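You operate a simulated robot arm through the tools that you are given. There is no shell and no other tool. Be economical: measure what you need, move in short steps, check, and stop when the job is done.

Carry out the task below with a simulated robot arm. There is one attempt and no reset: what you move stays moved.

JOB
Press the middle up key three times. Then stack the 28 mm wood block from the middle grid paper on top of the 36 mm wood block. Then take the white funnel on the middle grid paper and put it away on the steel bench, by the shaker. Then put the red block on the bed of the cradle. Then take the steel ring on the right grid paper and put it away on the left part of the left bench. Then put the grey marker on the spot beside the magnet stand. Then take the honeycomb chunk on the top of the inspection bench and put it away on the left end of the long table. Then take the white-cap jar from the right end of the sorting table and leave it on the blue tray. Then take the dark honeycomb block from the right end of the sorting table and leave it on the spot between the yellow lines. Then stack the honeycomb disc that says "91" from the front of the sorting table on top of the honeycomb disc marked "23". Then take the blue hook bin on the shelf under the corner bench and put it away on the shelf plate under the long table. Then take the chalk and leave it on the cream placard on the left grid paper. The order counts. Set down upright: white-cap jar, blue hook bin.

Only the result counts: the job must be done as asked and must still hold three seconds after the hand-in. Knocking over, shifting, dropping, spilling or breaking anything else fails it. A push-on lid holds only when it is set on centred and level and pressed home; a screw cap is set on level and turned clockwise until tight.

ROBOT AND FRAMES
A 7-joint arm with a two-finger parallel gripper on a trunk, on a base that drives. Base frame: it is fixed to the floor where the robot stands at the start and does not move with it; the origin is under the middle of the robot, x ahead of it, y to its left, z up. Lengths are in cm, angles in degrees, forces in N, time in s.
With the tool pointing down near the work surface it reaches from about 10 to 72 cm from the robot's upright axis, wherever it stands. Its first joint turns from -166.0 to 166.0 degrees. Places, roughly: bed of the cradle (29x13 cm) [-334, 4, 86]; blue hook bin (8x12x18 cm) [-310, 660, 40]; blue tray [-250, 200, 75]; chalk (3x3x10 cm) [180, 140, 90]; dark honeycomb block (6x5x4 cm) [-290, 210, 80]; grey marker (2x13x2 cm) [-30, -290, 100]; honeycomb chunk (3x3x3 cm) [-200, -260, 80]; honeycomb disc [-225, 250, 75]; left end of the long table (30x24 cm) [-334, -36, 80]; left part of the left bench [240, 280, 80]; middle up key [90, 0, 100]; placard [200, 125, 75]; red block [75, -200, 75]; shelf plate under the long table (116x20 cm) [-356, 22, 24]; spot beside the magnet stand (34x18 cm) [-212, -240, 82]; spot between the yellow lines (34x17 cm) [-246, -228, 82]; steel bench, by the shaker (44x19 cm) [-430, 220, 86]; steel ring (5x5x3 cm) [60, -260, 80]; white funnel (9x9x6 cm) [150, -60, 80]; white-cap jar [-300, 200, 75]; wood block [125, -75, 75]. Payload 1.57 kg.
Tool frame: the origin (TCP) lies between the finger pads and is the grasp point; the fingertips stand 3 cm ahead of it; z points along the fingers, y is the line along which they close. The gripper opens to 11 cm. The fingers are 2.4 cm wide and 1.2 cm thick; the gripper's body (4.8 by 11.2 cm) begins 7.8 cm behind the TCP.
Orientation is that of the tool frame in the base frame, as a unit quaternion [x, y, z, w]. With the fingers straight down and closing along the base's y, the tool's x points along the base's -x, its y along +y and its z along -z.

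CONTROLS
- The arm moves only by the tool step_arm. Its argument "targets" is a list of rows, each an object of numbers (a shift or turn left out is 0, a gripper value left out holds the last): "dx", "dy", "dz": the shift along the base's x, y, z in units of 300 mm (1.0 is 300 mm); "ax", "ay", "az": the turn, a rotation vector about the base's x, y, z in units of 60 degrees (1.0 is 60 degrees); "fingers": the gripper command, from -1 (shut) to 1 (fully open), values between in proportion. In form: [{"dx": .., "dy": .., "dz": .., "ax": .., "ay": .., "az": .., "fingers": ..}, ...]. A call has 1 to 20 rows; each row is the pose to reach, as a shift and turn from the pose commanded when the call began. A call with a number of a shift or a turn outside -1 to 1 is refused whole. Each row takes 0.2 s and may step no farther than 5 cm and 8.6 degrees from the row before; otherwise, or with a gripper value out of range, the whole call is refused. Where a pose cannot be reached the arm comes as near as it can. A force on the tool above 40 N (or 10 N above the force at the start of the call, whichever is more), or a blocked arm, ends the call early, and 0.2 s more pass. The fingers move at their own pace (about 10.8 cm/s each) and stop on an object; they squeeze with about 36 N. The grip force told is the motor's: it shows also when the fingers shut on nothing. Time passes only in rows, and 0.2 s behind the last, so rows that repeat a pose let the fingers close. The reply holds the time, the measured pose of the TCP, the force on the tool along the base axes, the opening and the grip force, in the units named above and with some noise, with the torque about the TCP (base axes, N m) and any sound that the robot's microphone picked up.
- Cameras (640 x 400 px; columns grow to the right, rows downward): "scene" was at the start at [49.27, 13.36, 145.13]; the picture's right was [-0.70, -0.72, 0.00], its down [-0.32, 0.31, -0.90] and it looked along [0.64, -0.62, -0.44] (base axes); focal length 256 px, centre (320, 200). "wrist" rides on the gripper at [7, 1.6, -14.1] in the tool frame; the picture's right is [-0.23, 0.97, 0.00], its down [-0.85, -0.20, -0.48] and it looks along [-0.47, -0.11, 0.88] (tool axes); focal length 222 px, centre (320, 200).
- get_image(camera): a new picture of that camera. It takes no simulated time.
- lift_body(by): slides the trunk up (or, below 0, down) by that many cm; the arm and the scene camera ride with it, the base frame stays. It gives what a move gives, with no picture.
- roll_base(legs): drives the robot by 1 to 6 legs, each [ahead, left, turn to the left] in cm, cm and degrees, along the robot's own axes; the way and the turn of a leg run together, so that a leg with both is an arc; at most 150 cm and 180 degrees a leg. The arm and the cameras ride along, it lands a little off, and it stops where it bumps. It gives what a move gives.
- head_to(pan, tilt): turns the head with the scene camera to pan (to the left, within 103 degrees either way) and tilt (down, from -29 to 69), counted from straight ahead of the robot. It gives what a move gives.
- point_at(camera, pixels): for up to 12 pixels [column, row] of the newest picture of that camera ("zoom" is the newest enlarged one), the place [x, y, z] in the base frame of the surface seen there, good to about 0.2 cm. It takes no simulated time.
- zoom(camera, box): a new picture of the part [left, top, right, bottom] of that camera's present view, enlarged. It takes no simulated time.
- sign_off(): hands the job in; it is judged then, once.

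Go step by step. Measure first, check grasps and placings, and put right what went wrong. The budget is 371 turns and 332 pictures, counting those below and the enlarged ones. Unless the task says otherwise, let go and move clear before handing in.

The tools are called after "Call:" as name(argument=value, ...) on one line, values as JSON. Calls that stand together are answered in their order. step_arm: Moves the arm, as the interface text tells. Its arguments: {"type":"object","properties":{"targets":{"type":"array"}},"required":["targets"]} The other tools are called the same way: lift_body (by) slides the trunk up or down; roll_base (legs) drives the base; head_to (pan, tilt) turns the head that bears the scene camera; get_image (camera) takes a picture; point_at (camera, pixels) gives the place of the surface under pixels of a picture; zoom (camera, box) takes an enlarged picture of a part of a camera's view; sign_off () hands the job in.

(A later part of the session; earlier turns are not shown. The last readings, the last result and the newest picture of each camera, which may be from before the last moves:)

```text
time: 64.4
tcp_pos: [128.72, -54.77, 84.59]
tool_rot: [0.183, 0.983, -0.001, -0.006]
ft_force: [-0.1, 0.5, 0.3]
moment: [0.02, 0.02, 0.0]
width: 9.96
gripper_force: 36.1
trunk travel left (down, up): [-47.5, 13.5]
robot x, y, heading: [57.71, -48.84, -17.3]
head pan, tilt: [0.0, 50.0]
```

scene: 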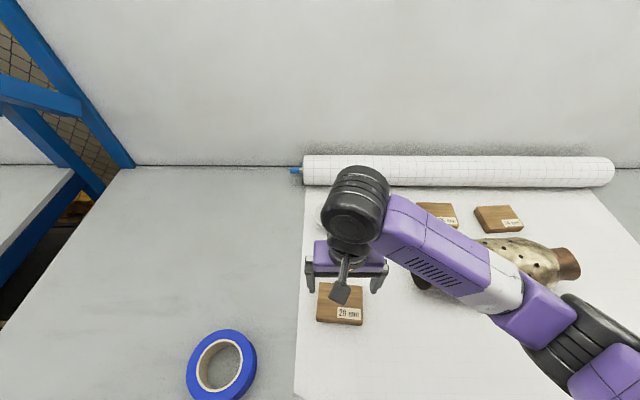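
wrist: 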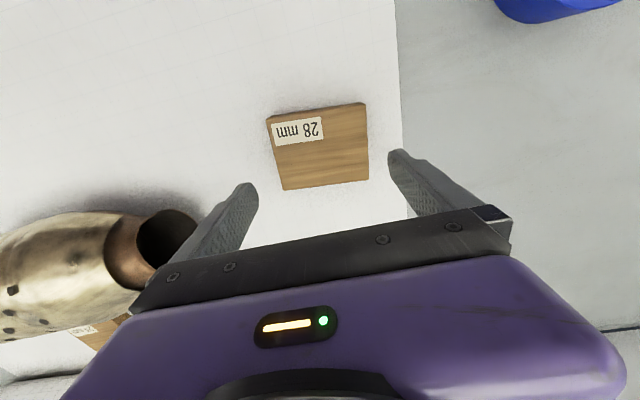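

Gripped (9.96 cm). I lift and look at the 36 mm block again.

Call:
step_arm(targets=[{"dz": 0.1}, {"dz": 0.25}, {"dz": 0.4}, {"dz": 0.55}, {"dz": 0.7}])

Call:
zoom(camera="scene", box=[290, 170, 530, 320])

```text
time: 65.6
tcp_pos: [128.48, -54.91, 105.31]
tool_rot: [0.182, 0.983, -0.002, -0.007]
ft_force: [-0.2, -0.8, -1.8]
moment: [0.0, 0.03, -0.01]
width: 9.97
gripper_force: 36.0
trunk travel left (down, up): [-47.5, 13.5]
robot x, y, heading: [57.42, -48.81, -17.3]
head pan, tilt: [0.0, 50.0]
```

```text
2.67 times, centred on (410, 245) of scene
```

zoom: 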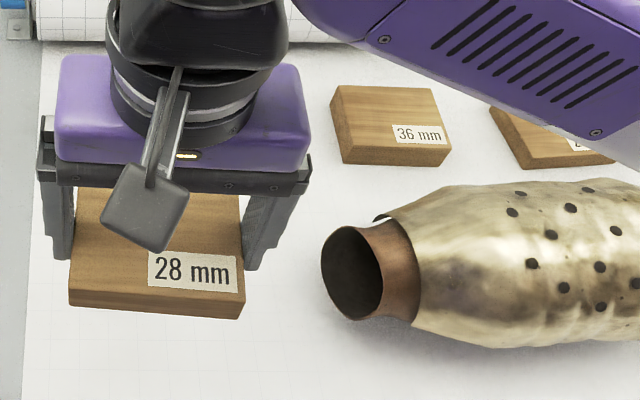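

Call:
point_at(camera="zoom", pixels=[[336, 89], [430, 91], [448, 145], [345, 146], [393, 118], [72, 288], [242, 290], [85, 195], [235, 200], [160, 280], [440, 195], [400, 205]])

```text
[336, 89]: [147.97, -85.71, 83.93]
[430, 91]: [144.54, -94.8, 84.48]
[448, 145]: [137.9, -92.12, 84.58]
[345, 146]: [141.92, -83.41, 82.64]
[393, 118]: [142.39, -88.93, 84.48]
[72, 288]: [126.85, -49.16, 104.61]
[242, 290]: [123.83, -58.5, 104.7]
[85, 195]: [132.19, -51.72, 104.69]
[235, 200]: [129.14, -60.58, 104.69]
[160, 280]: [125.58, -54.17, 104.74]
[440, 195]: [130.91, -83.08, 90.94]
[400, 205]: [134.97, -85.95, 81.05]
```

36 mm top centre is (142.8,-89.0); the held block's bottom is 3.55 cm below the TCP. I carry it over.

Call:
step_arm(targets=[{"dx": 0.04, "dy": -0.12}, {"dx": 0.09, "dy": -0.26}, {"dx": 0.15, "dy": -0.4}, {"dx": 0.21, "dy": -0.54}, {"dx": 0.27, "dy": -0.68}, {"dx": 0.33, "dy": -0.82}, {"dx": 0.4, "dy": -0.96}])

Call:
step_arm(targets=[{"dx": 0.035, "dy": -0.09}, {"dx": 0.07, "dy": -0.175}, {"dx": 0.07, "dy": -0.175, "dz": -0.15}, {"dx": 0.07, "dy": -0.175, "dz": -0.3}, {"dx": 0.07, "dy": -0.175, "dz": -0.45}])

Call:
get_image(camera="wrist")

Call:
zoom(camera="scene", box=[350, 150, 550, 275])

```text
time: 67.2
tcp_pos: [140.6, -83.79, 105.46]
tool_rot: [0.182, 0.983, -0.002, -0.006]
ft_force: [1.0, -0.4, -1.3]
moment: [0.01, 0.02, 0.01]
width: 9.93
gripper_force: 35.8
trunk travel left (down, up): [-47.5, 13.5]
robot x, y, heading: [57.22, -48.75, -17.4]
head pan, tilt: [0.0, 50.0]
```

```text
time: 68.4
tcp_pos: [142.86, -88.95, 91.96]
tool_rot: [0.182, 0.983, -0.001, -0.006]
ft_force: [0.7, -0.5, -1.1]
moment: [0.04, -0.03, 0.0]
width: 9.93
gripper_force: 36.2
trunk travel left (down, up): [-47.5, 13.5]
robot x, y, heading: [57.7, -48.91, -17.1]
head pan, tilt: [0.0, 50.0]
```

```text
297 pictures are left
```

wrist: 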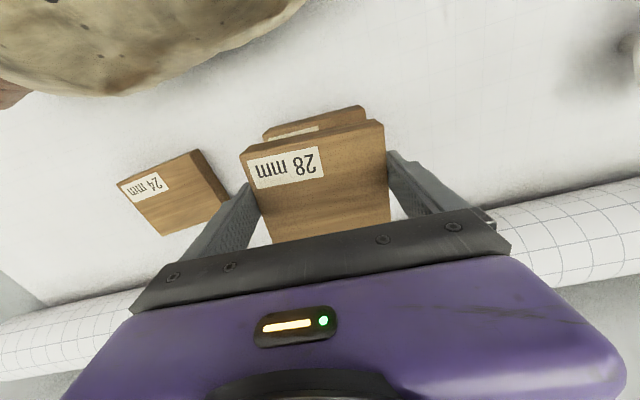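

```text
3.20 times, centred on (450, 212) of scene
```

zoom: 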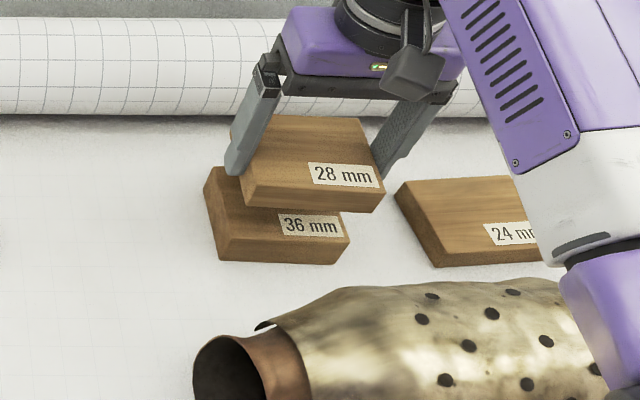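

Aligned above the 36 mm block. I lower to contact and release.

Call:
step_arm(targets=[{"dz": -0.06}, {"dz": -0.11}, {"dz": -0.122}, {"dz": -0.128}])

```text
time: 69.4
tcp_pos: [142.82, -88.85, 88.2]
tool_rot: [0.181, 0.983, -0.001, -0.006]
ft_force: [-0.5, 0.4, -2.0]
moment: [-0.01, -0.01, 0.0]
width: 9.94
gripper_force: 35.8
trunk travel left (down, up): [-47.5, 13.5]
robot x, y, heading: [57.65, -48.49, -17.3]
head pan, tilt: [0.0, 50.0]
```

Call:
step_arm(targets=[{"dz": -0.005}, {"dz": -0.01}, {"dz": -0.014}])

```text
time: 70.2
tcp_pos: [142.93, -88.88, 88.15]
tool_rot: [0.182, 0.983, -0.002, -0.003]
ft_force: [-3.2, 7.7, 23.9]
moment: [0.72, 0.49, -0.12]
width: 9.95
gripper_force: 35.9
trunk travel left (down, up): [-47.5, 13.5]
robot x, y, heading: [57.64, -48.73, -17.4]
head pan, tilt: [0.0, 50.0]
```

Contact (24 N). I ease up a little, then open and rise.

Call:
step_arm(targets=[{"dz": 0.009}, {"dz": 0.009, "fingers": 1}, {"dz": 0.009}, {"dz": 0.009}, {"dz": 0.1}, {"dz": 0.25}, {"dz": 0.4}, {"dz": 0.55}, {"dz": 0.7}])

Call:
zoom(camera="scene", box=[290, 150, 530, 300])

```text
time: 72.2
tcp_pos: [142.65, -88.74, 108.87]
tool_rot: [0.182, 0.983, -0.002, -0.008]
ft_force: [-0.4, -0.4, 0.2]
moment: [-0.03, 0.01, -0.01]
width: 11.0
gripper_force: 0.1
trunk travel left (down, up): [-47.5, 13.5]
robot x, y, heading: [57.38, -48.96, -17.5]
head pan, tilt: [0.0, 50.0]
```

```text
2.67 times, centred on (410, 225) of scene
```

zoom: 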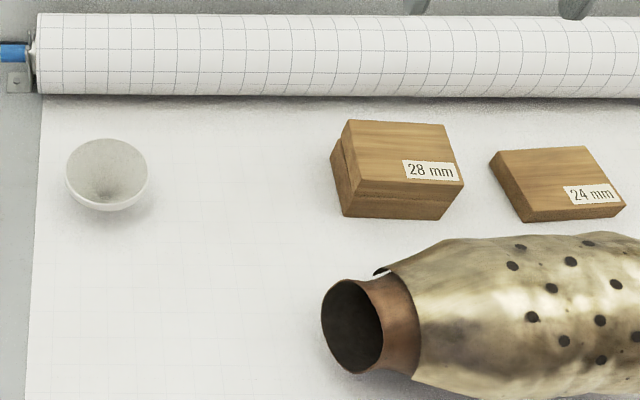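

The stack is good. Now the funnel at zoom (107,172): a close look.

Call:
zoom(camera="scene", box=[305, 190, 355, 240])

Call:
point_at(camera="scene", pixels=[[316, 215], [344, 215], [330, 204], [330, 226], [330, 214], [328, 228], [322, 208], [340, 208]])

```text
8.00 times, centred on (330, 215) of scene
```

zoom: 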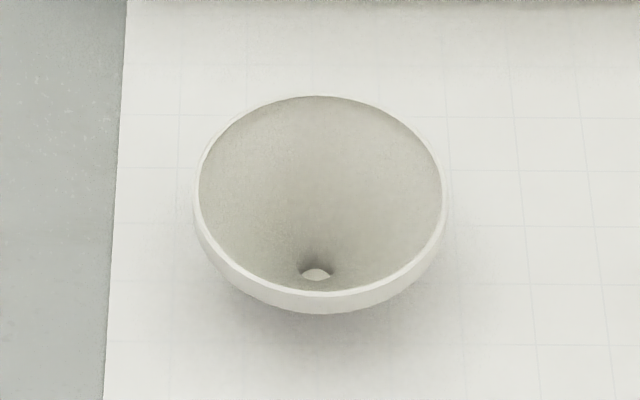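

```text
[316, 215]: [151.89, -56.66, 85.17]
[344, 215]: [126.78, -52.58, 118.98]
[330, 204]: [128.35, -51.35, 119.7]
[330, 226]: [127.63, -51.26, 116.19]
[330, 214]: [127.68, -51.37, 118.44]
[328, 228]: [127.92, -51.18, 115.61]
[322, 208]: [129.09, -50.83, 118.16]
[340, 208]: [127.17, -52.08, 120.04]
```

Call:
point_at(camera="zoom", pixels=[[200, 205], [441, 205], [318, 98], [318, 300], [225, 130], [415, 130], [230, 275], [405, 275], [316, 274]])

```text
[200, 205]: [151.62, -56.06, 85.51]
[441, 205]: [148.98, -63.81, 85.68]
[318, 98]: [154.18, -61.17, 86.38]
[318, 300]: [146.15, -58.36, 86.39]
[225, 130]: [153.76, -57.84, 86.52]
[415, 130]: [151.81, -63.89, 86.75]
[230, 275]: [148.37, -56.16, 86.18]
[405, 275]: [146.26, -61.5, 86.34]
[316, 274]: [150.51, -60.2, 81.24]
```

The funnel stands on its spout: rim centre (150.2,-59.9), rim top 86.7, ~8.7 cm across. I go above it with open fingers.

Call:
step_arm(targets=[{"dx": 0.04, "dy": 0.14}, {"dx": 0.08, "dy": 0.28}, {"dx": 0.12, "dy": 0.42}, {"dx": 0.16, "dy": 0.56}, {"dx": 0.2, "dy": 0.7}, {"dx": 0.23, "dy": 0.84}, {"dx": 0.252, "dy": 0.961}, {"dx": 0.252, "dy": 0.961, "dz": -0.15}, {"dx": 0.252, "dy": 0.961, "dz": -0.3}, {"dx": 0.252, "dy": 0.961, "dz": -0.45}])

Call:
get_image(camera="wrist")

Call:
zoom(camera="scene", box=[250, 100, 410, 250])

```text
time: 74.4
tcp_pos: [150.36, -60.07, 95.39]
tool_rot: [0.183, 0.983, -0.002, -0.005]
ft_force: [-0.7, 0.3, 0.3]
moment: [-0.01, 0.01, -0.02]
width: 11.0
gripper_force: 0.1
trunk travel left (down, up): [-47.5, 13.5]
robot x, y, heading: [57.45, -48.64, -17.4]
head pan, tilt: [0.0, 50.0]
```

```text
293 pictures are left
```

wrist: 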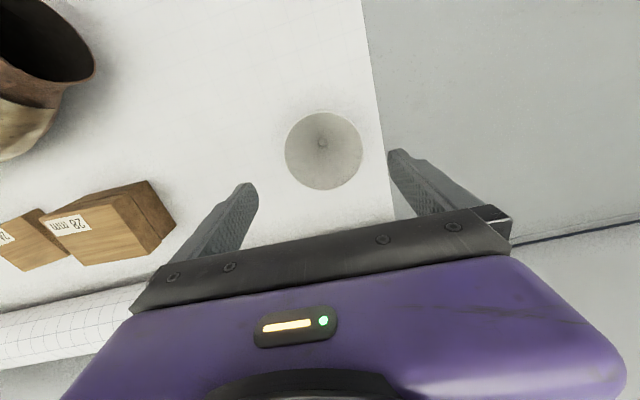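

```text
2.67 times, centred on (330, 175) of scene
```

zoom: 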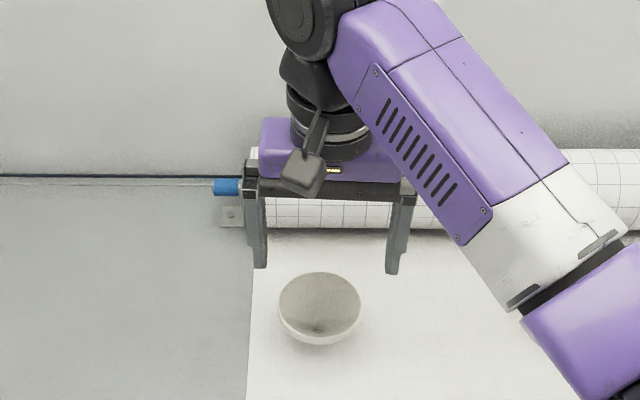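

The funnel is centred within ~0.5 cm. I correct, descend and close.

Call:
step_arm(targets=[{"dx": -0.014, "dy": 0.01, "dz": -0.1}, {"dx": -0.014, "dy": 0.01, "dz": -0.22}, {"dx": -0.014, "dy": 0.01, "dz": -0.32}, {"dx": -0.014, "dy": 0.01, "dz": -0.32, "fingers": -0.6}, {"dx": -0.014, "dy": 0.01, "dz": -0.32}, {"dx": -0.014, "dy": 0.01, "dz": -0.32}])

Call:
get_image(camera="wrist")

```text
time: 75.8
tcp_pos: [150.04, -59.71, 85.67]
tool_rot: [0.183, 0.983, -0.002, -0.005]
ft_force: [0.1, -0.4, -0.6]
moment: [0.01, -0.01, 0.01]
width: 8.13
gripper_force: 36.1
trunk travel left (down, up): [-47.5, 13.5]
robot x, y, heading: [57.67, -48.99, -17.3]
head pan, tilt: [0.0, 50.0]
```

```text
291 pictures are left
```

wrist: 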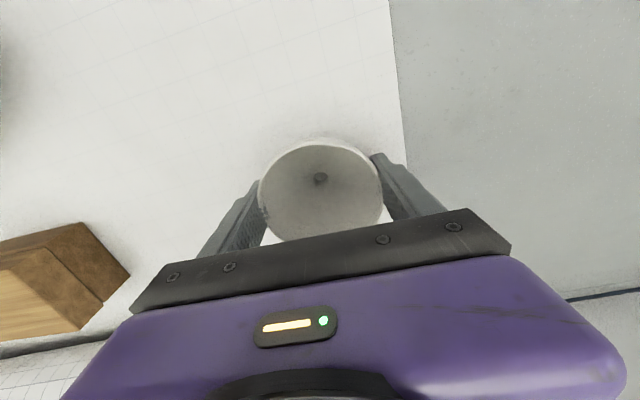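

Gripped at 8.13 cm. I lift and check it hangs steady.

Call:
step_arm(targets=[{"dz": 0.05}, {"dz": 0.2}, {"dz": 0.35}, {"dz": 0.5}, {"dz": 0.65}, {"dz": 0.8}, {"dz": 0.95}])

Call:
get_image(camera="wrist")

```text
time: 77.4
tcp_pos: [149.88, -59.82, 114.25]
tool_rot: [0.183, 0.983, -0.002, -0.005]
ft_force: [-0.1, 1.0, 0.0]
moment: [0.0, -0.01, 0.04]
width: 8.14
gripper_force: 36.5
trunk travel left (down, up): [-47.5, 13.5]
robot x, y, heading: [57.39, -48.73, -17.3]
head pan, tilt: [0.0, 50.0]
```

```text
290 pictures are left
```

wrist: 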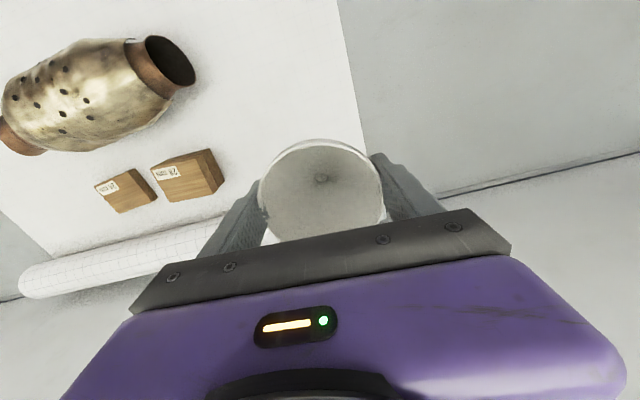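

The funnel is held firmly. I bring the arm to a compact carry pose and back away from the bench.

Call:
step_arm(targets=[{"dx": -0.14, "dy": -0.07}, {"dx": -0.28, "dy": -0.14}, {"dx": -0.42, "dy": -0.21}, {"dx": -0.56, "dy": -0.28}, {"dx": -0.7, "dy": -0.35}, {"dx": -0.84, "dy": -0.42}, {"dx": -0.98, "dy": -0.5}])

Call:
step_arm(targets=[{"dx": -0.14, "dy": -0.07}, {"dx": -0.28, "dy": -0.14}, {"dx": -0.42, "dy": -0.21}, {"dx": -0.5, "dy": -0.3}])

Call:
roll_base(legs=[[-55, -5, 0]])

Call:
head_to(pan=-100, tilt=20)

Call:
get_image(camera="scene")

Call:
head_to(pan=100, tilt=25)

Call:
get_image(camera="scene")

```text
time: 79.0
tcp_pos: [120.41, -74.75, 114.28]
tool_rot: [0.182, 0.983, -0.001, -0.005]
ft_force: [0.8, -0.6, -0.2]
moment: [-0.04, 0.01, -0.01]
width: 8.12
gripper_force: 36.0
trunk travel left (down, up): [-47.5, 13.5]
robot x, y, heading: [57.53, -48.65, -17.4]
head pan, tilt: [0.0, 50.0]
```

```text
time: 80.0
tcp_pos: [105.46, -83.82, 114.24]
tool_rot: [0.183, 0.983, -0.001, -0.006]
ft_force: [0.4, 0.7, -0.2]
moment: [0.01, 0.03, 0.0]
width: 8.11
gripper_force: 36.5
trunk travel left (down, up): [-47.5, 13.5]
robot x, y, heading: [58.0, -48.78, -17.5]
head pan, tilt: [0.0, 50.0]
```

```text
time: 83.2
tcp_pos: [51.45, -72.18, 114.11]
tool_rot: [0.184, 0.983, -0.001, -0.006]
ft_force: [0.7, 0.1, 0.1]
moment: [-0.03, -0.02, -0.01]
width: 8.07
gripper_force: 36.9
trunk travel left (down, up): [-47.5, 13.5]
robot x, y, heading: [3.6, -36.89, -17.6]
head pan, tilt: [0.0, 50.0]
```

```text
time: 84.9
tcp_pos: [51.4, -72.26, 114.15]
tool_rot: [0.184, 0.983, -0.002, -0.005]
ft_force: [-0.3, 0.2, -0.4]
moment: [-0.02, 0.0, 0.0]
width: 8.06
gripper_force: 35.3
trunk travel left (down, up): [-47.5, 13.5]
robot x, y, heading: [3.72, -37.04, -17.5]
head pan, tilt: [-100.0, 20.0]
```

```text
289 pictures are left
```

scene: 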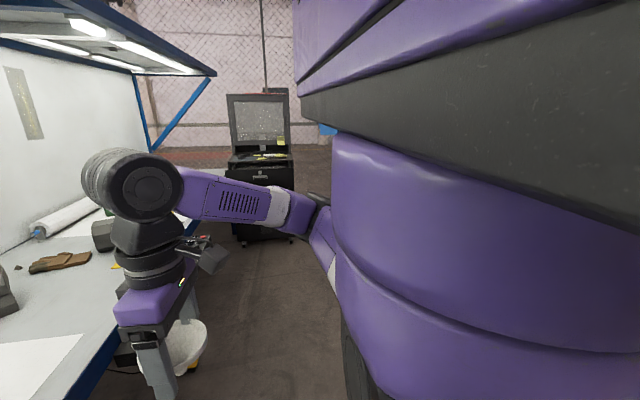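

```text
time: 87.8
tcp_pos: [51.43, -72.32, 114.14]
tool_rot: [0.184, 0.983, -0.002, -0.006]
ft_force: [0.0, -0.4, -1.2]
moment: [0.01, -0.01, 0.0]
width: 8.05
gripper_force: 35.7
trunk travel left (down, up): [-47.5, 13.5]
robot x, y, heading: [3.51, -36.86, -17.6]
head pan, tilt: [100.0, 25.0]
```

```text
288 pictures are left
```

scene: 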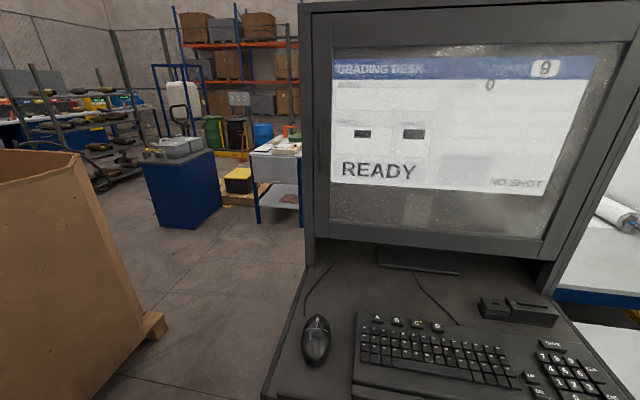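

The grip width creeps (8.14→8.05), so I check the funnel, and measure the cardboard bin at the left.

Call:
get_image(camera="wrist")

Call:
point_at(camera="scene", pixels=[[160, 330], [85, 155], [10, 155], [130, 380], [150, 225], [215, 215], [260, 220], [100, 185], [40, 115], [200, 260], [140, 250], [310, 270]])

```text
287 pictures are left
```

wrist: 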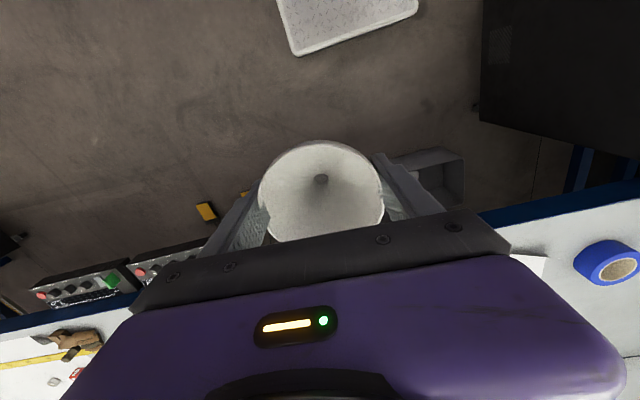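

```text
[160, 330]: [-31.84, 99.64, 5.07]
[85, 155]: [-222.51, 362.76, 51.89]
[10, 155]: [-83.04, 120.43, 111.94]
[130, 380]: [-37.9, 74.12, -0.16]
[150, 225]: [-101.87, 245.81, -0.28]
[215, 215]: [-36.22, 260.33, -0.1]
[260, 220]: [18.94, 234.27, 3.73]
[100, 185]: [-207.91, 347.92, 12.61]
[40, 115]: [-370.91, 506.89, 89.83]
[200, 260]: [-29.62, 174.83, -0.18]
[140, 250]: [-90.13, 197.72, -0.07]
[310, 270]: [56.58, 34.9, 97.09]
```

The funnel is steady. I turn right about 180° to face the rest of the hall and look.

Call:
roll_base(legs=[[0, 0, -175]])

Call:
head_to(pan=-25, tilt=15)

Call:
get_image(camera="scene")

Call:
head_to(pan=45, tilt=15)

Call:
get_image(camera="scene")

```text
time: 89.3
tcp_pos: [48.17, -76.67, 114.14]
tool_rot: [0.23, 0.973, -0.002, -0.006]
ft_force: [0.7, -0.6, 0.0]
moment: [-0.02, 0.0, 0.01]
width: 8.03
gripper_force: 36.2
trunk travel left (down, up): [-47.5, 13.5]
robot x, y, heading: [3.88, -37.12, -22.7]
head pan, tilt: [100.0, 25.0]
stopped in leg 1: the robot was blocked; the commanded pose is now the measured one
```

```text
time: 91.3
tcp_pos: [47.99, -76.63, 114.07]
tool_rot: [0.23, 0.973, -0.001, -0.006]
ft_force: [-1.2, 0.5, 0.8]
moment: [-0.03, 0.01, 0.0]
width: 8.01
gripper_force: 36.2
trunk travel left (down, up): [-47.5, 13.5]
robot x, y, heading: [3.83, -37.36, -23.0]
head pan, tilt: [-25.0, 15.0]
```

```text
286 pictures are left
```

scene: 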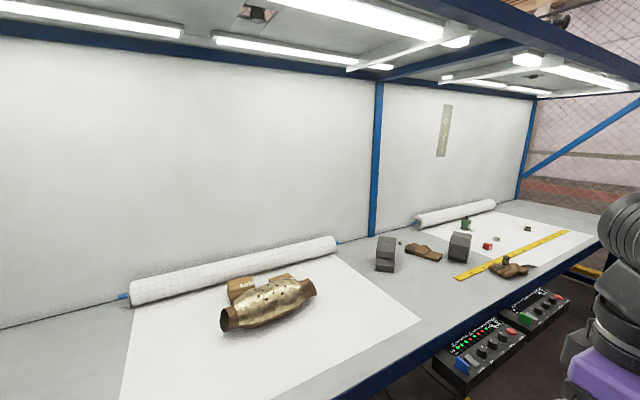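

```text
time: 92.7
tcp_pos: [48.15, -76.72, 114.09]
tool_rot: [0.23, 0.973, -0.001, -0.006]
ft_force: [-0.9, 0.1, -0.3]
moment: [0.02, -0.03, 0.04]
width: 8.01
gripper_force: 36.5
trunk travel left (down, up): [-47.5, 13.5]
robot x, y, heading: [3.95, -37.17, -23.1]
head pan, tilt: [45.0, 15.0]
```

```text
285 pictures are left
```

scene: 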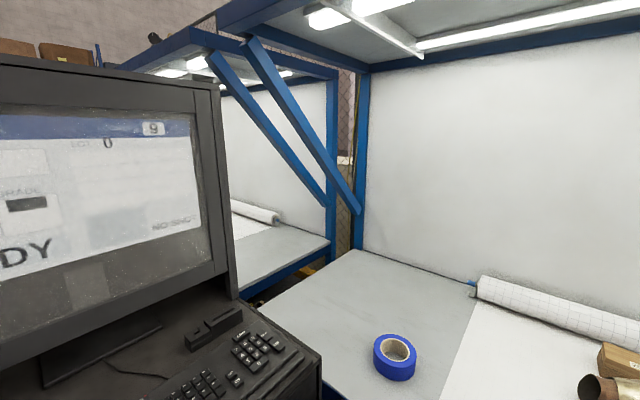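

The turn to the right was blocked after 5°. I look down on both sides to see what I touch.

Call:
head_to(pan=103, tilt=60)

Call:
get_image(camera="scene")

Call:
point_at(camera="scene", pixels=[[100, 100], [200, 100], [320, 100], [100, 200], [200, 200], [320, 200], [200, 300], [100, 300], [320, 300], [250, 380], [60, 380], [500, 200]])

Call:
head_to(pan=-103, tilt=60)

Call:
get_image(camera="scene")

```text
time: 94.0
tcp_pos: [48.12, -76.71, 114.14]
tool_rot: [0.229, 0.973, -0.002, -0.006]
ft_force: [0.2, 0.3, 0.0]
moment: [0.0, 0.03, 0.01]
width: 7.97
gripper_force: 36.5
trunk travel left (down, up): [-47.5, 13.5]
robot x, y, heading: [3.95, -37.54, -22.9]
head pan, tilt: [103.0, 60.0]
```

```text
284 pictures are left
```

scene: 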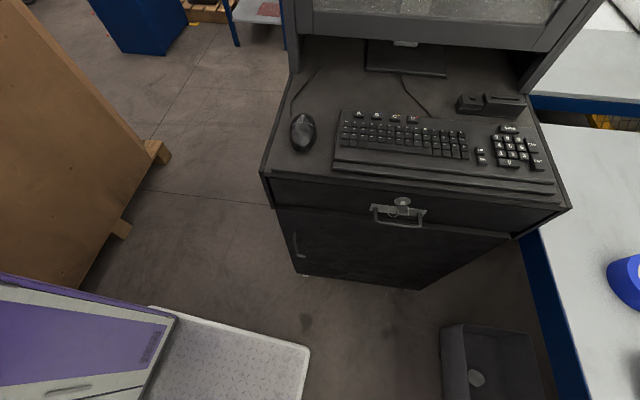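

```text
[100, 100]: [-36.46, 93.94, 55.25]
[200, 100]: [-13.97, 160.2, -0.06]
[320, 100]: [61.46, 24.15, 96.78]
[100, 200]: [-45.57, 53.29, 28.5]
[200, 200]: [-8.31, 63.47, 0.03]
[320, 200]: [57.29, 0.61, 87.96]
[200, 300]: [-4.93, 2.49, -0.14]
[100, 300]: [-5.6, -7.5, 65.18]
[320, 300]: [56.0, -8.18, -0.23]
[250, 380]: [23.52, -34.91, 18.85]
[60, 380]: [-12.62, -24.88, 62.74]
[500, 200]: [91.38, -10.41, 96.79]
```

```text
time: 97.0
tcp_pos: [48.13, -76.74, 114.19]
tool_rot: [0.229, 0.973, -0.001, -0.006]
ft_force: [0.3, -1.0, -0.4]
moment: [-0.05, -0.01, 0.01]
width: 7.95
gripper_force: 35.9
trunk travel left (down, up): [-47.5, 13.5]
robot x, y, heading: [3.59, -37.45, -23.0]
head pan, tilt: [-103.0, 60.0]
```

```text
283 pictures are left
```

scene: 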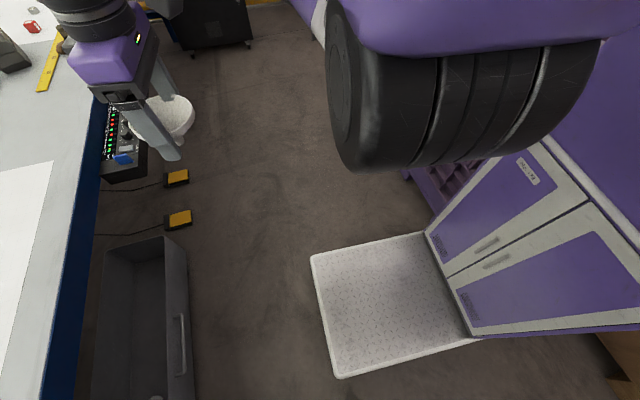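

The cardboard bin stands close behind me at left. I first move away from it to the right, then turn.

Call:
roll_base(legs=[[22, -45, 0]])

Call:
roll_base(legs=[[0, 0, -90]])

Call:
head_to(pan=-60, tilt=25)

Call:
get_image(camera="scene")

```text
time: 100.0
tcp_pos: [50.92, -127.19, 114.17]
tool_rot: [0.229, 0.973, -0.002, -0.006]
ft_force: [0.5, 0.2, -0.6]
moment: [-0.01, -0.03, 0.01]
width: 7.97
gripper_force: 36.0
trunk travel left (down, up): [-47.5, 13.5]
robot x, y, heading: [6.55, -87.47, -22.8]
head pan, tilt: [-103.0, 60.0]
```

```text
time: 104.2
tcp_pos: [-32.59, -132.23, 114.19]
tool_rot: [0.849, 0.529, 0.003, -0.005]
ft_force: [-0.8, -0.5, 0.6]
moment: [0.02, -0.02, -0.03]
width: 7.93
gripper_force: 36.3
trunk travel left (down, up): [-47.5, 13.5]
robot x, y, heading: [6.59, -87.47, -112.5]
head pan, tilt: [-103.0, 60.0]
```

```text
time: 105.3
tcp_pos: [-32.54, -132.23, 114.07]
tool_rot: [0.849, 0.528, 0.003, -0.005]
ft_force: [-0.1, 0.2, 0.1]
moment: [0.03, -0.01, 0.01]
width: 7.9
gripper_force: 36.4
trunk travel left (down, up): [-47.5, 13.5]
robot x, y, heading: [6.62, -87.6, -112.8]
head pan, tilt: [-60.0, 25.0]
```

```text
282 pictures are left
```

scene: 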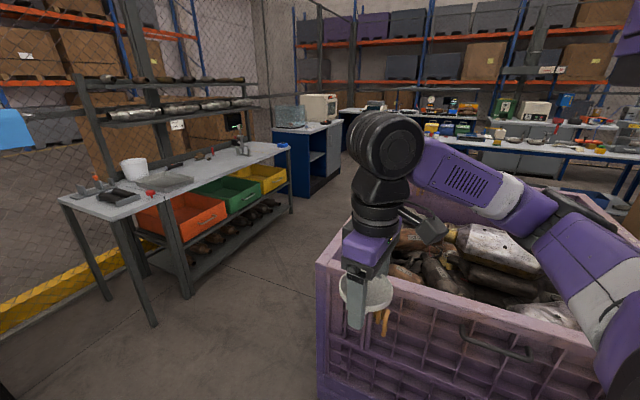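

A purple crate full of parts stands right ahead (px 450,300); that blocked the turn. The grip width still creeps (7.9), so I check the funnel and map.

Call:
get_image(camera="wrist")

Call:
point_at(camera="scene", pixels=[[320, 262], [320, 395], [600, 360], [440, 240], [250, 300], [230, 170], [70, 200], [290, 165], [560, 145], [480, 135], [330, 125], [590, 195]])

```text
281 pictures are left
```

wrist: 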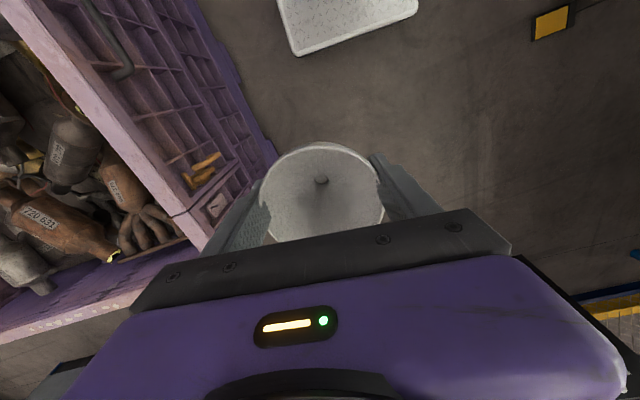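

```text
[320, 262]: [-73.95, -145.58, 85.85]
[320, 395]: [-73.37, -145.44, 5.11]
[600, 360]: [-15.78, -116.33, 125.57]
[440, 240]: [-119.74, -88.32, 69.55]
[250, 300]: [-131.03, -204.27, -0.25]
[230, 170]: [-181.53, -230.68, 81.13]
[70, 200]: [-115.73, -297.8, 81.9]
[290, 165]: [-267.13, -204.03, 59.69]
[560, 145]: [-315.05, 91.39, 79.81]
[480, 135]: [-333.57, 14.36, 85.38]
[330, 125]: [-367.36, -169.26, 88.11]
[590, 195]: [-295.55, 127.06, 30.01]
```

The funnel is unchanged in the fingers. I look further right for the lanes past the crate.

Call:
head_to(pan=-100, tilt=30)

Call:
get_image(camera="scene")

Call:
head_to(pan=-10, tilt=25)

Call:
get_image(camera="scene")

```text
time: 106.3
tcp_pos: [-32.55, -132.13, 114.05]
tool_rot: [0.849, 0.528, 0.002, -0.005]
ft_force: [-0.6, -0.1, 0.5]
moment: [0.04, 0.02, 0.0]
width: 7.92
gripper_force: 35.8
trunk travel left (down, up): [-47.5, 13.5]
robot x, y, heading: [6.64, -87.77, -112.8]
head pan, tilt: [-100.0, 30.0]
```

```text
280 pictures are left
```

scene: 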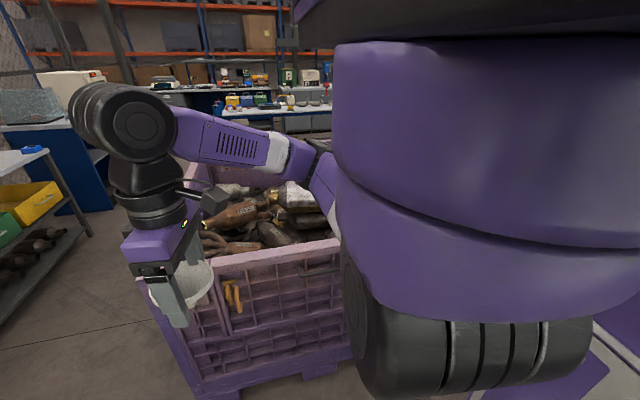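

```text
time: 108.0
tcp_pos: [-32.65, -132.17, 114.12]
tool_rot: [0.849, 0.529, 0.003, -0.006]
ft_force: [-0.6, -0.2, 0.1]
moment: [0.02, 0.03, -0.01]
width: 7.89
gripper_force: 36.2
trunk travel left (down, up): [-47.5, 13.5]
robot x, y, heading: [6.47, -87.59, -112.6]
head pan, tilt: [-10.0, 25.0]
```

```text
279 pictures are left
```

scene: 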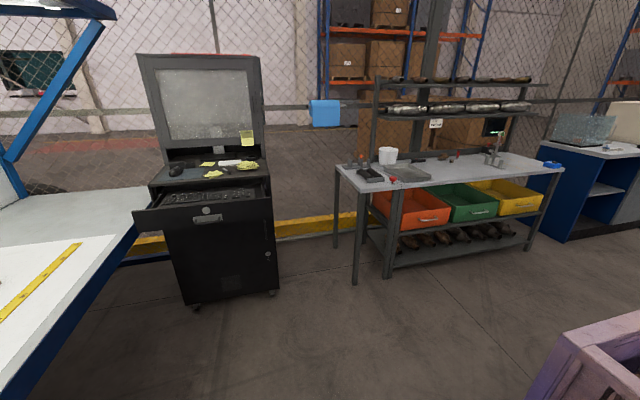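

Call:
point_at(camera="scene", pixels=[[356, 282], [388, 274], [530, 243], [275, 288], [190, 305], [566, 345], [640, 320], [420, 230], [565, 175], [545, 215], [610, 230], [470, 300]])

Call:
head_to(pan=-60, tilt=45)

Call:
get_image(camera="scene")

```text
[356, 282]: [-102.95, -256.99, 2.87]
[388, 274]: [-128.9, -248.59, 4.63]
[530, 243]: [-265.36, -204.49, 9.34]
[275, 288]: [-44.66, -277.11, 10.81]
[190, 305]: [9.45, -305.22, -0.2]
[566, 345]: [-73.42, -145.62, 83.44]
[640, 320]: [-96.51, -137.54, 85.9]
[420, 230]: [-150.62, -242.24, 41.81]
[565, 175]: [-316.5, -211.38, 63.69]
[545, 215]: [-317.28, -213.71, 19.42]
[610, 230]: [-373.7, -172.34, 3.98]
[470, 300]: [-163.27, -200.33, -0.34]
```

```text
time: 109.2
tcp_pos: [-32.55, -132.15, 114.04]
tool_rot: [0.849, 0.528, 0.004, -0.005]
ft_force: [0.0, -0.2, -0.6]
moment: [0.0, 0.03, -0.03]
width: 7.87
gripper_force: 36.7
trunk travel left (down, up): [-47.5, 13.5]
robot x, y, heading: [6.5, -87.77, -112.6]
head pan, tilt: [-60.0, 45.0]
```

```text
278 pictures are left
```

scene: 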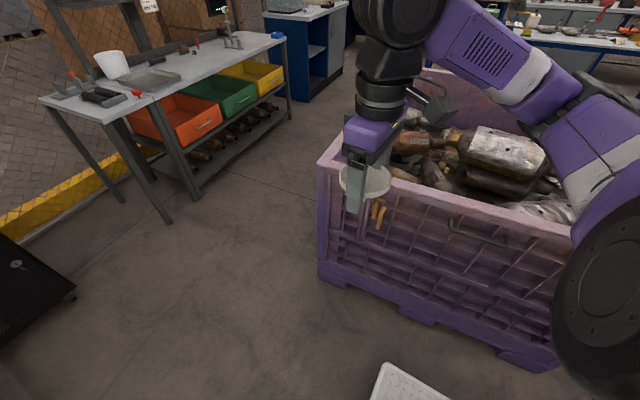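

The lane between the crate (corner (-73,-145)) and the inspection bench (front legs (-103,-257)…(-265,-204)) is about 1 m wide and runs at 162°. I drive into it.

Call:
roll_base(legs=[[118, 0, 0], [0, 0, -86]])

Call:
head_to(pan=-15, tilt=20)

Call:
get_image(camera="scene")

```text
time: 118.9
tcp_pos: [-86.24, -162.88, 114.11]
tool_rot: [0.982, -0.189, 0.006, -0.001]
ft_force: [-0.2, -0.1, -0.1]
moment: [-0.01, -0.01, 0.0]
width: 7.88
gripper_force: 35.9
trunk travel left (down, up): [-47.5, 13.5]
robot x, y, heading: [-38.79, -198.53, 162.0]
head pan, tilt: [-60.0, 45.0]
```

```text
time: 120.0
tcp_pos: [-86.18, -162.84, 114.11]
tool_rot: [0.982, -0.188, 0.005, -0.002]
ft_force: [-0.5, -1.0, 0.3]
moment: [0.02, -0.01, 0.04]
width: 7.85
gripper_force: 35.9
trunk travel left (down, up): [-47.5, 13.5]
robot x, y, heading: [-39.06, -198.63, 162.1]
head pan, tilt: [-15.0, 20.0]
```

```text
277 pictures are left
```

scene: 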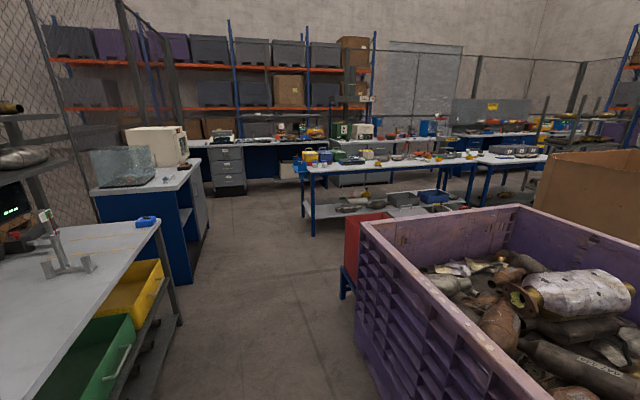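

Call:
point_at(camera="scene", pixels=[[340, 297], [357, 225], [314, 234], [303, 215], [308, 170], [465, 165], [545, 155], [425, 135], [360, 145], [280, 145], [250, 300], [215, 220]])

Call:
zoom(camera="scene", box=[270, 100, 560, 240])

```text
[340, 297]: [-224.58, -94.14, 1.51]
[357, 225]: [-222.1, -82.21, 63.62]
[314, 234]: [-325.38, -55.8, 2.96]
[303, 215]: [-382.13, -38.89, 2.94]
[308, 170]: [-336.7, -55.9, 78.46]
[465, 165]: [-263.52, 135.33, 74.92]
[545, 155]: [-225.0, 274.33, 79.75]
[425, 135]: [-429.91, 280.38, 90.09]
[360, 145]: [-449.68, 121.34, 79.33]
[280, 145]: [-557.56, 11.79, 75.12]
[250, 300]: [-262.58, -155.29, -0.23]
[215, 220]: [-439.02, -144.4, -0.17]
```

```text
2.21 times, centred on (415, 170) of scene
```

zoom: 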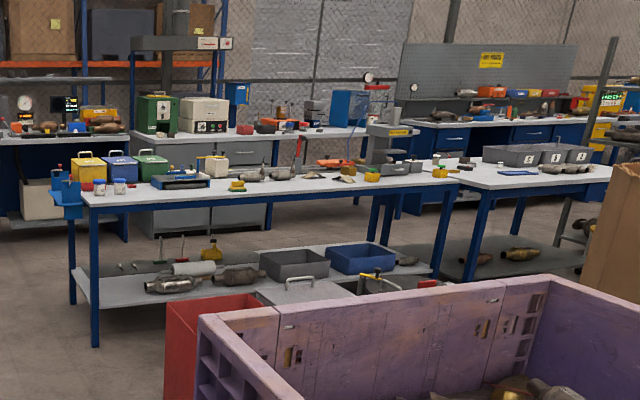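

The lane is clear: long table's left end at about (-330,-56), steel bench aisle behind it. I drive along 162°.

Call:
roll_base(legs=[[145, 8, 0], [145, 0, 0]])

Call:
head_to(pan=-30, tilt=25)

Call:
get_image(camera="scene")

```text
time: 134.0
tcp_pos: [-364.99, -81.52, 114.13]
tool_rot: [0.982, -0.19, 0.006, -0.002]
ft_force: [-0.2, -0.3, -0.6]
moment: [0.01, -0.03, -0.02]
width: 7.87
gripper_force: 35.9
trunk travel left (down, up): [-47.5, 13.5]
robot x, y, heading: [-317.5, -117.31, 161.7]
head pan, tilt: [-15.0, 20.0]
```

```text
time: 134.8
tcp_pos: [-364.87, -81.46, 114.03]
tool_rot: [0.982, -0.189, 0.005, -0.001]
ft_force: [-1.4, 0.6, -0.6]
moment: [-0.01, -0.04, -0.01]
width: 7.85
gripper_force: 36.4
trunk travel left (down, up): [-47.5, 13.5]
robot x, y, heading: [-317.56, -117.31, 162.0]
head pan, tilt: [-30.0, 25.0]
```

```text
275 pictures are left
```

scene: 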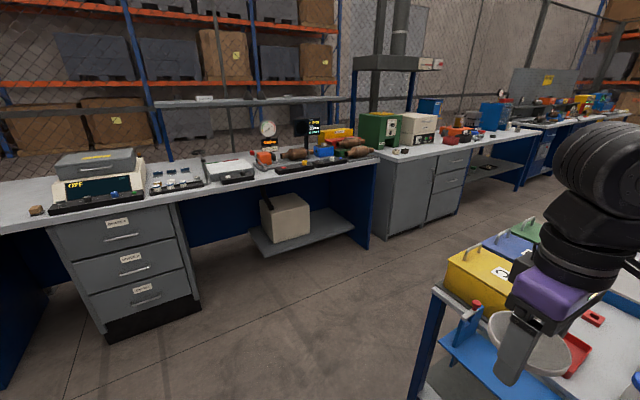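

Call:
point_at(camera="scene", pixels=[[105, 330], [200, 295], [370, 245], [377, 235], [440, 215], [400, 155], [480, 145], [515, 185], [500, 130], [320, 300], [435, 300], [540, 125]])

Call:
zoom(camera="scene", box=[360, 60, 600, 200])

```text
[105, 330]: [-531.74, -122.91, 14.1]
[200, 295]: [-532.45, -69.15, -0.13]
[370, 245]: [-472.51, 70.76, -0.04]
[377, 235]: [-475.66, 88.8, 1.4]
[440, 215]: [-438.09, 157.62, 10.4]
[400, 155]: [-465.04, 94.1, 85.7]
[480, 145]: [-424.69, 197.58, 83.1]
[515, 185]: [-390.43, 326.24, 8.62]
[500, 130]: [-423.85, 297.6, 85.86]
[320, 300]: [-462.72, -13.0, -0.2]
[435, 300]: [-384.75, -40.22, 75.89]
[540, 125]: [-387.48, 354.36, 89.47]
```

```text
2.67 times, centred on (480, 130) of scene
```

zoom: 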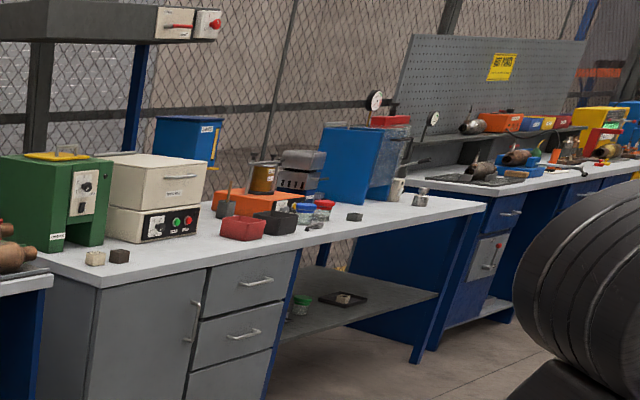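

Steel bench front edge lies at u≈467 along 162°; I'll keep this heading, raise the trunk, drive ahead 143, then slide right along the aisle.

Call:
lift_body(by=13)

Call:
roll_base(legs=[[144, 0, 0]])

Call:
head_to(pan=-80, tilt=35)

Call:
get_image(camera="scene")

```text
time: 136.4
tcp_pos: [-364.85, -81.54, 127.09]
tool_rot: [0.982, -0.188, 0.006, -0.003]
ft_force: [-0.3, -0.2, -0.5]
moment: [0.02, -0.01, 0.02]
width: 7.85
gripper_force: 36.0
trunk travel left (down, up): [-60.5, 0.5]
robot x, y, heading: [-317.79, -117.03, 161.8]
head pan, tilt: [-30.0, 25.0]
```

```text
time: 143.5
tcp_pos: [-500.76, -35.66, 127.11]
tool_rot: [0.981, -0.193, 0.005, -0.002]
ft_force: [-0.6, -0.7, -0.1]
moment: [0.02, 0.0, 0.02]
width: 7.85
gripper_force: 36.3
trunk travel left (down, up): [-60.5, 0.5]
robot x, y, heading: [-453.89, -71.73, 161.2]
head pan, tilt: [-30.0, 25.0]
```

```text
time: 144.7
tcp_pos: [-500.79, -35.8, 127.18]
tool_rot: [0.981, -0.194, 0.005, -0.001]
ft_force: [-0.9, 0.0, 0.0]
moment: [0.01, 0.0, -0.01]
width: 7.88
gripper_force: 35.3
trunk travel left (down, up): [-60.5, 0.5]
robot x, y, heading: [-453.37, -71.92, 161.2]
head pan, tilt: [-80.0, 35.0]
```

```text
273 pictures are left
```

scene: 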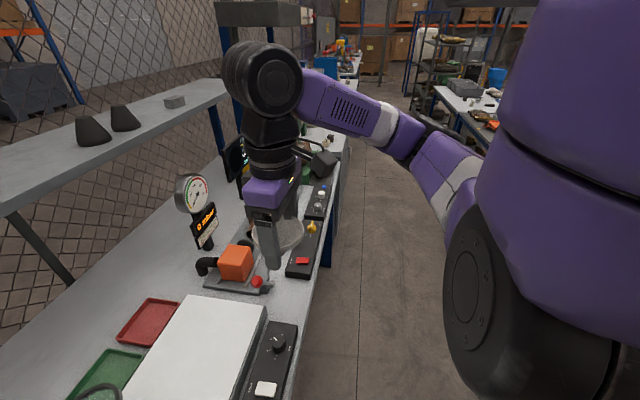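

Call:
point_at(camera="scene", pixels=[[318, 285], [335, 205], [345, 150], [190, 192], [237, 255], [233, 165], [215, 90], [325, 70], [268, 15], [305, 10], [360, 300], [330, 140]])

Call:
zoom(camera="scene", box=[160, 0, 480, 200])

```text
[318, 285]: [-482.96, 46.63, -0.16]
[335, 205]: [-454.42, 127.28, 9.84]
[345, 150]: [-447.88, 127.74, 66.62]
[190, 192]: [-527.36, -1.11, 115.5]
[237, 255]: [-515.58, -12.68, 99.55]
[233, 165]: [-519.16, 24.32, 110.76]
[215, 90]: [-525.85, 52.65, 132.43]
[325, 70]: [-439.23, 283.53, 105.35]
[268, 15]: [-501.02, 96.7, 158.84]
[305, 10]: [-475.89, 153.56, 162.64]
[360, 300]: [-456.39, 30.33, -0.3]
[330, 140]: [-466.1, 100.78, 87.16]
```

```text
2.00 times, centred on (320, 100) of scene
```

zoom: 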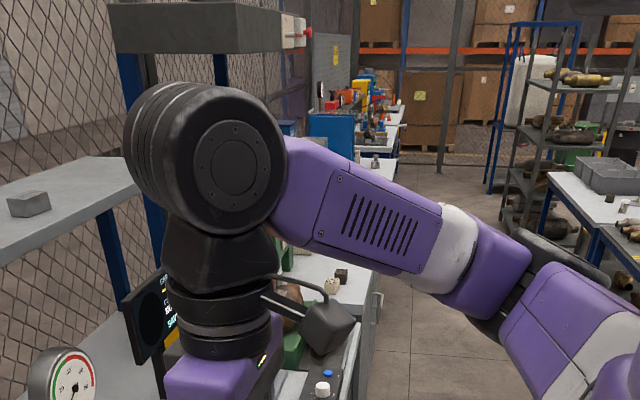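

Everything at the TCP's line is lower than the funnel and the overhead box is 25 cm further back. I slide right in two legs.

Call:
roll_base(legs=[[0, -130, 0.8], [0, -130, 0]])

Call:
head_to(pan=-10, tilt=45)

Call:
get_image(camera="scene")

```text
time: 157.4
tcp_pos: [-421.62, 210.31, 127.09]
tool_rot: [0.984, -0.179, 0.005, -0.002]
ft_force: [0.2, 0.1, 0.2]
moment: [-0.02, 0.02, 0.02]
width: 7.85
gripper_force: 36.8
trunk travel left (down, up): [-60.5, 0.5]
robot x, y, heading: [-373.67, 175.41, 162.9]
head pan, tilt: [-80.0, 35.0]
```

```text
time: 158.8
tcp_pos: [-421.62, 210.2, 127.14]
tool_rot: [0.984, -0.178, 0.005, -0.002]
ft_force: [-0.1, 0.1, -0.3]
moment: [0.0, 0.02, 0.03]
width: 7.86
gripper_force: 36.5
trunk travel left (down, up): [-60.5, 0.5]
robot x, y, heading: [-373.35, 175.6, 162.8]
head pan, tilt: [-10.0, 45.0]
```

```text
271 pictures are left
```

scene: 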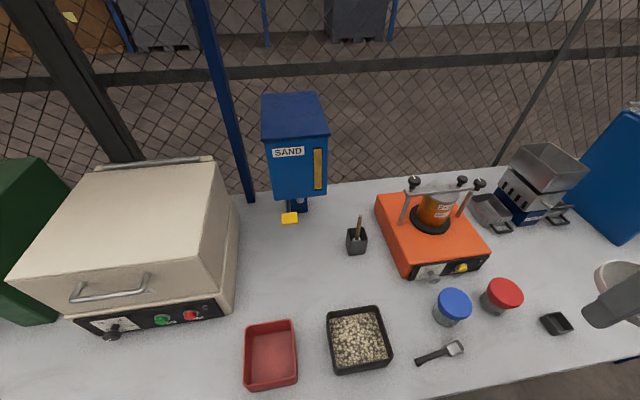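

The shaker is the orange device (430,235). I pan right to see the free area around (-430,220).

Call:
head_to(pan=-45, tilt=50)

Call:
get_image(camera="scene")

Call:
point_at(camera="scene", pixels=[[100, 200], [200, 200], [300, 200], [200, 300], [300, 300], [100, 300], [320, 100], [400, 150]])

```text
time: 159.8
tcp_pos: [-421.62, 210.23, 127.12]
tool_rot: [0.984, -0.18, 0.005, -0.002]
ft_force: [0.2, -0.2, -0.3]
moment: [-0.01, 0.0, 0.04]
width: 7.86
gripper_force: 35.8
trunk travel left (down, up): [-60.5, 0.5]
robot x, y, heading: [-373.75, 175.53, 162.8]
head pan, tilt: [-45.0, 50.0]
```

```text
270 pictures are left
```

scene: 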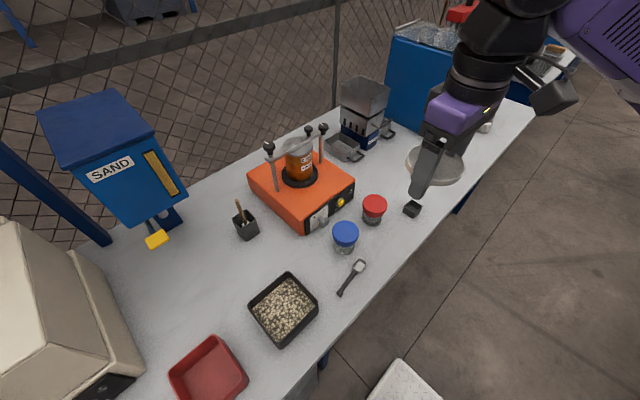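

```text
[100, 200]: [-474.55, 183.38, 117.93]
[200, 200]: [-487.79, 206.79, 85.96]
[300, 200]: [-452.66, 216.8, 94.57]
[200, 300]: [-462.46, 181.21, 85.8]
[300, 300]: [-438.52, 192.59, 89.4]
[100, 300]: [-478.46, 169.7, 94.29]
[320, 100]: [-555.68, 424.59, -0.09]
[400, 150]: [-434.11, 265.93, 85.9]
```

Call:
point_at(camera="scene", pixels=[[345, 235], [374, 206], [411, 208], [348, 280], [340, 205], [380, 165], [370, 180], [430, 200], [400, 225], [460, 190], [385, 240], [400, 190]])

```text
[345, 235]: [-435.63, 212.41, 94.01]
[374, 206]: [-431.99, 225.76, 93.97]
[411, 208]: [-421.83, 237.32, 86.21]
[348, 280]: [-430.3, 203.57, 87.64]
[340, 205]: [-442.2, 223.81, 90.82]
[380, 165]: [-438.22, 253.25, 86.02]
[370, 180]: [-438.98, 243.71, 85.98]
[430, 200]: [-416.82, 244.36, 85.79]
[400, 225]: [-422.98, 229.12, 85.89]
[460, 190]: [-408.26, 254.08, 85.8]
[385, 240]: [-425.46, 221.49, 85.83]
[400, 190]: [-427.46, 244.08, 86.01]
```

Free place: (-423,225.7) in front, between the red jar (-432,226) and the small tray (-422,237). I move over it and lower partway.

Call:
step_arm(targets=[{"dx": -0.015, "dy": 0.15}, {"dx": -0.03, "dy": 0.3}, {"dx": -0.04, "dy": 0.42}, {"dx": -0.043, "dy": 0.515}, {"dx": -0.043, "dy": 0.515, "dz": -0.15}, {"dx": -0.043, "dy": 0.515, "dz": -0.3}, {"dx": -0.043, "dy": 0.515, "dz": -0.45}, {"dx": -0.043, "dy": 0.515, "dz": -0.6}, {"dx": -0.043, "dy": 0.515, "dz": -0.75}, {"dx": -0.043, "dy": 0.515, "dz": -0.85}])

Call:
get_image(camera="wrist")

Call:
get_image(camera="scene")

```text
time: 162.0
tcp_pos: [-422.9, 225.68, 101.57]
tool_rot: [0.984, -0.179, 0.006, -0.001]
ft_force: [0.1, -0.9, -0.2]
moment: [0.02, 0.02, 0.01]
width: 7.87
gripper_force: 35.8
trunk travel left (down, up): [-60.5, 0.5]
robot x, y, heading: [-373.41, 175.67, 162.9]
head pan, tilt: [-45.0, 50.0]
```

```text
269 pictures are left
```

wrist: 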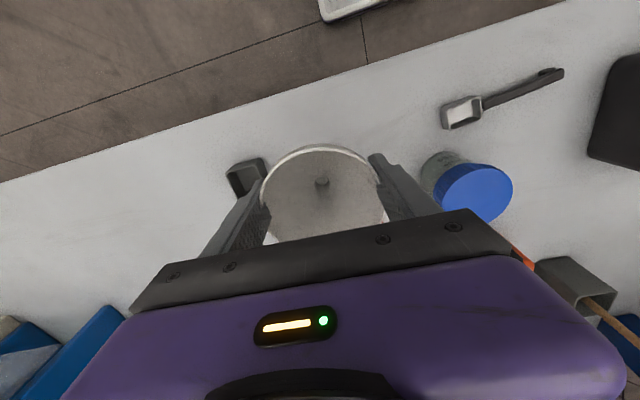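

```text
268 pictures are left
```

scene: 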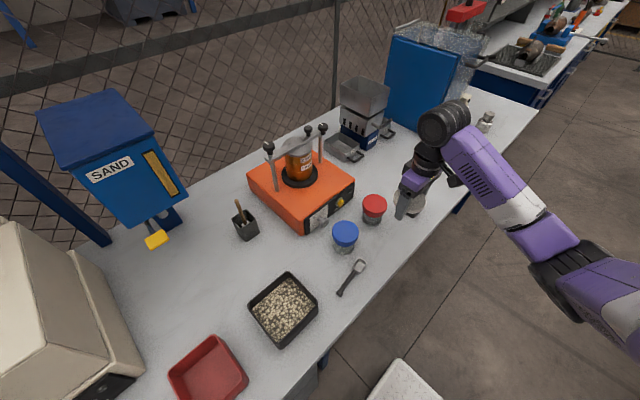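

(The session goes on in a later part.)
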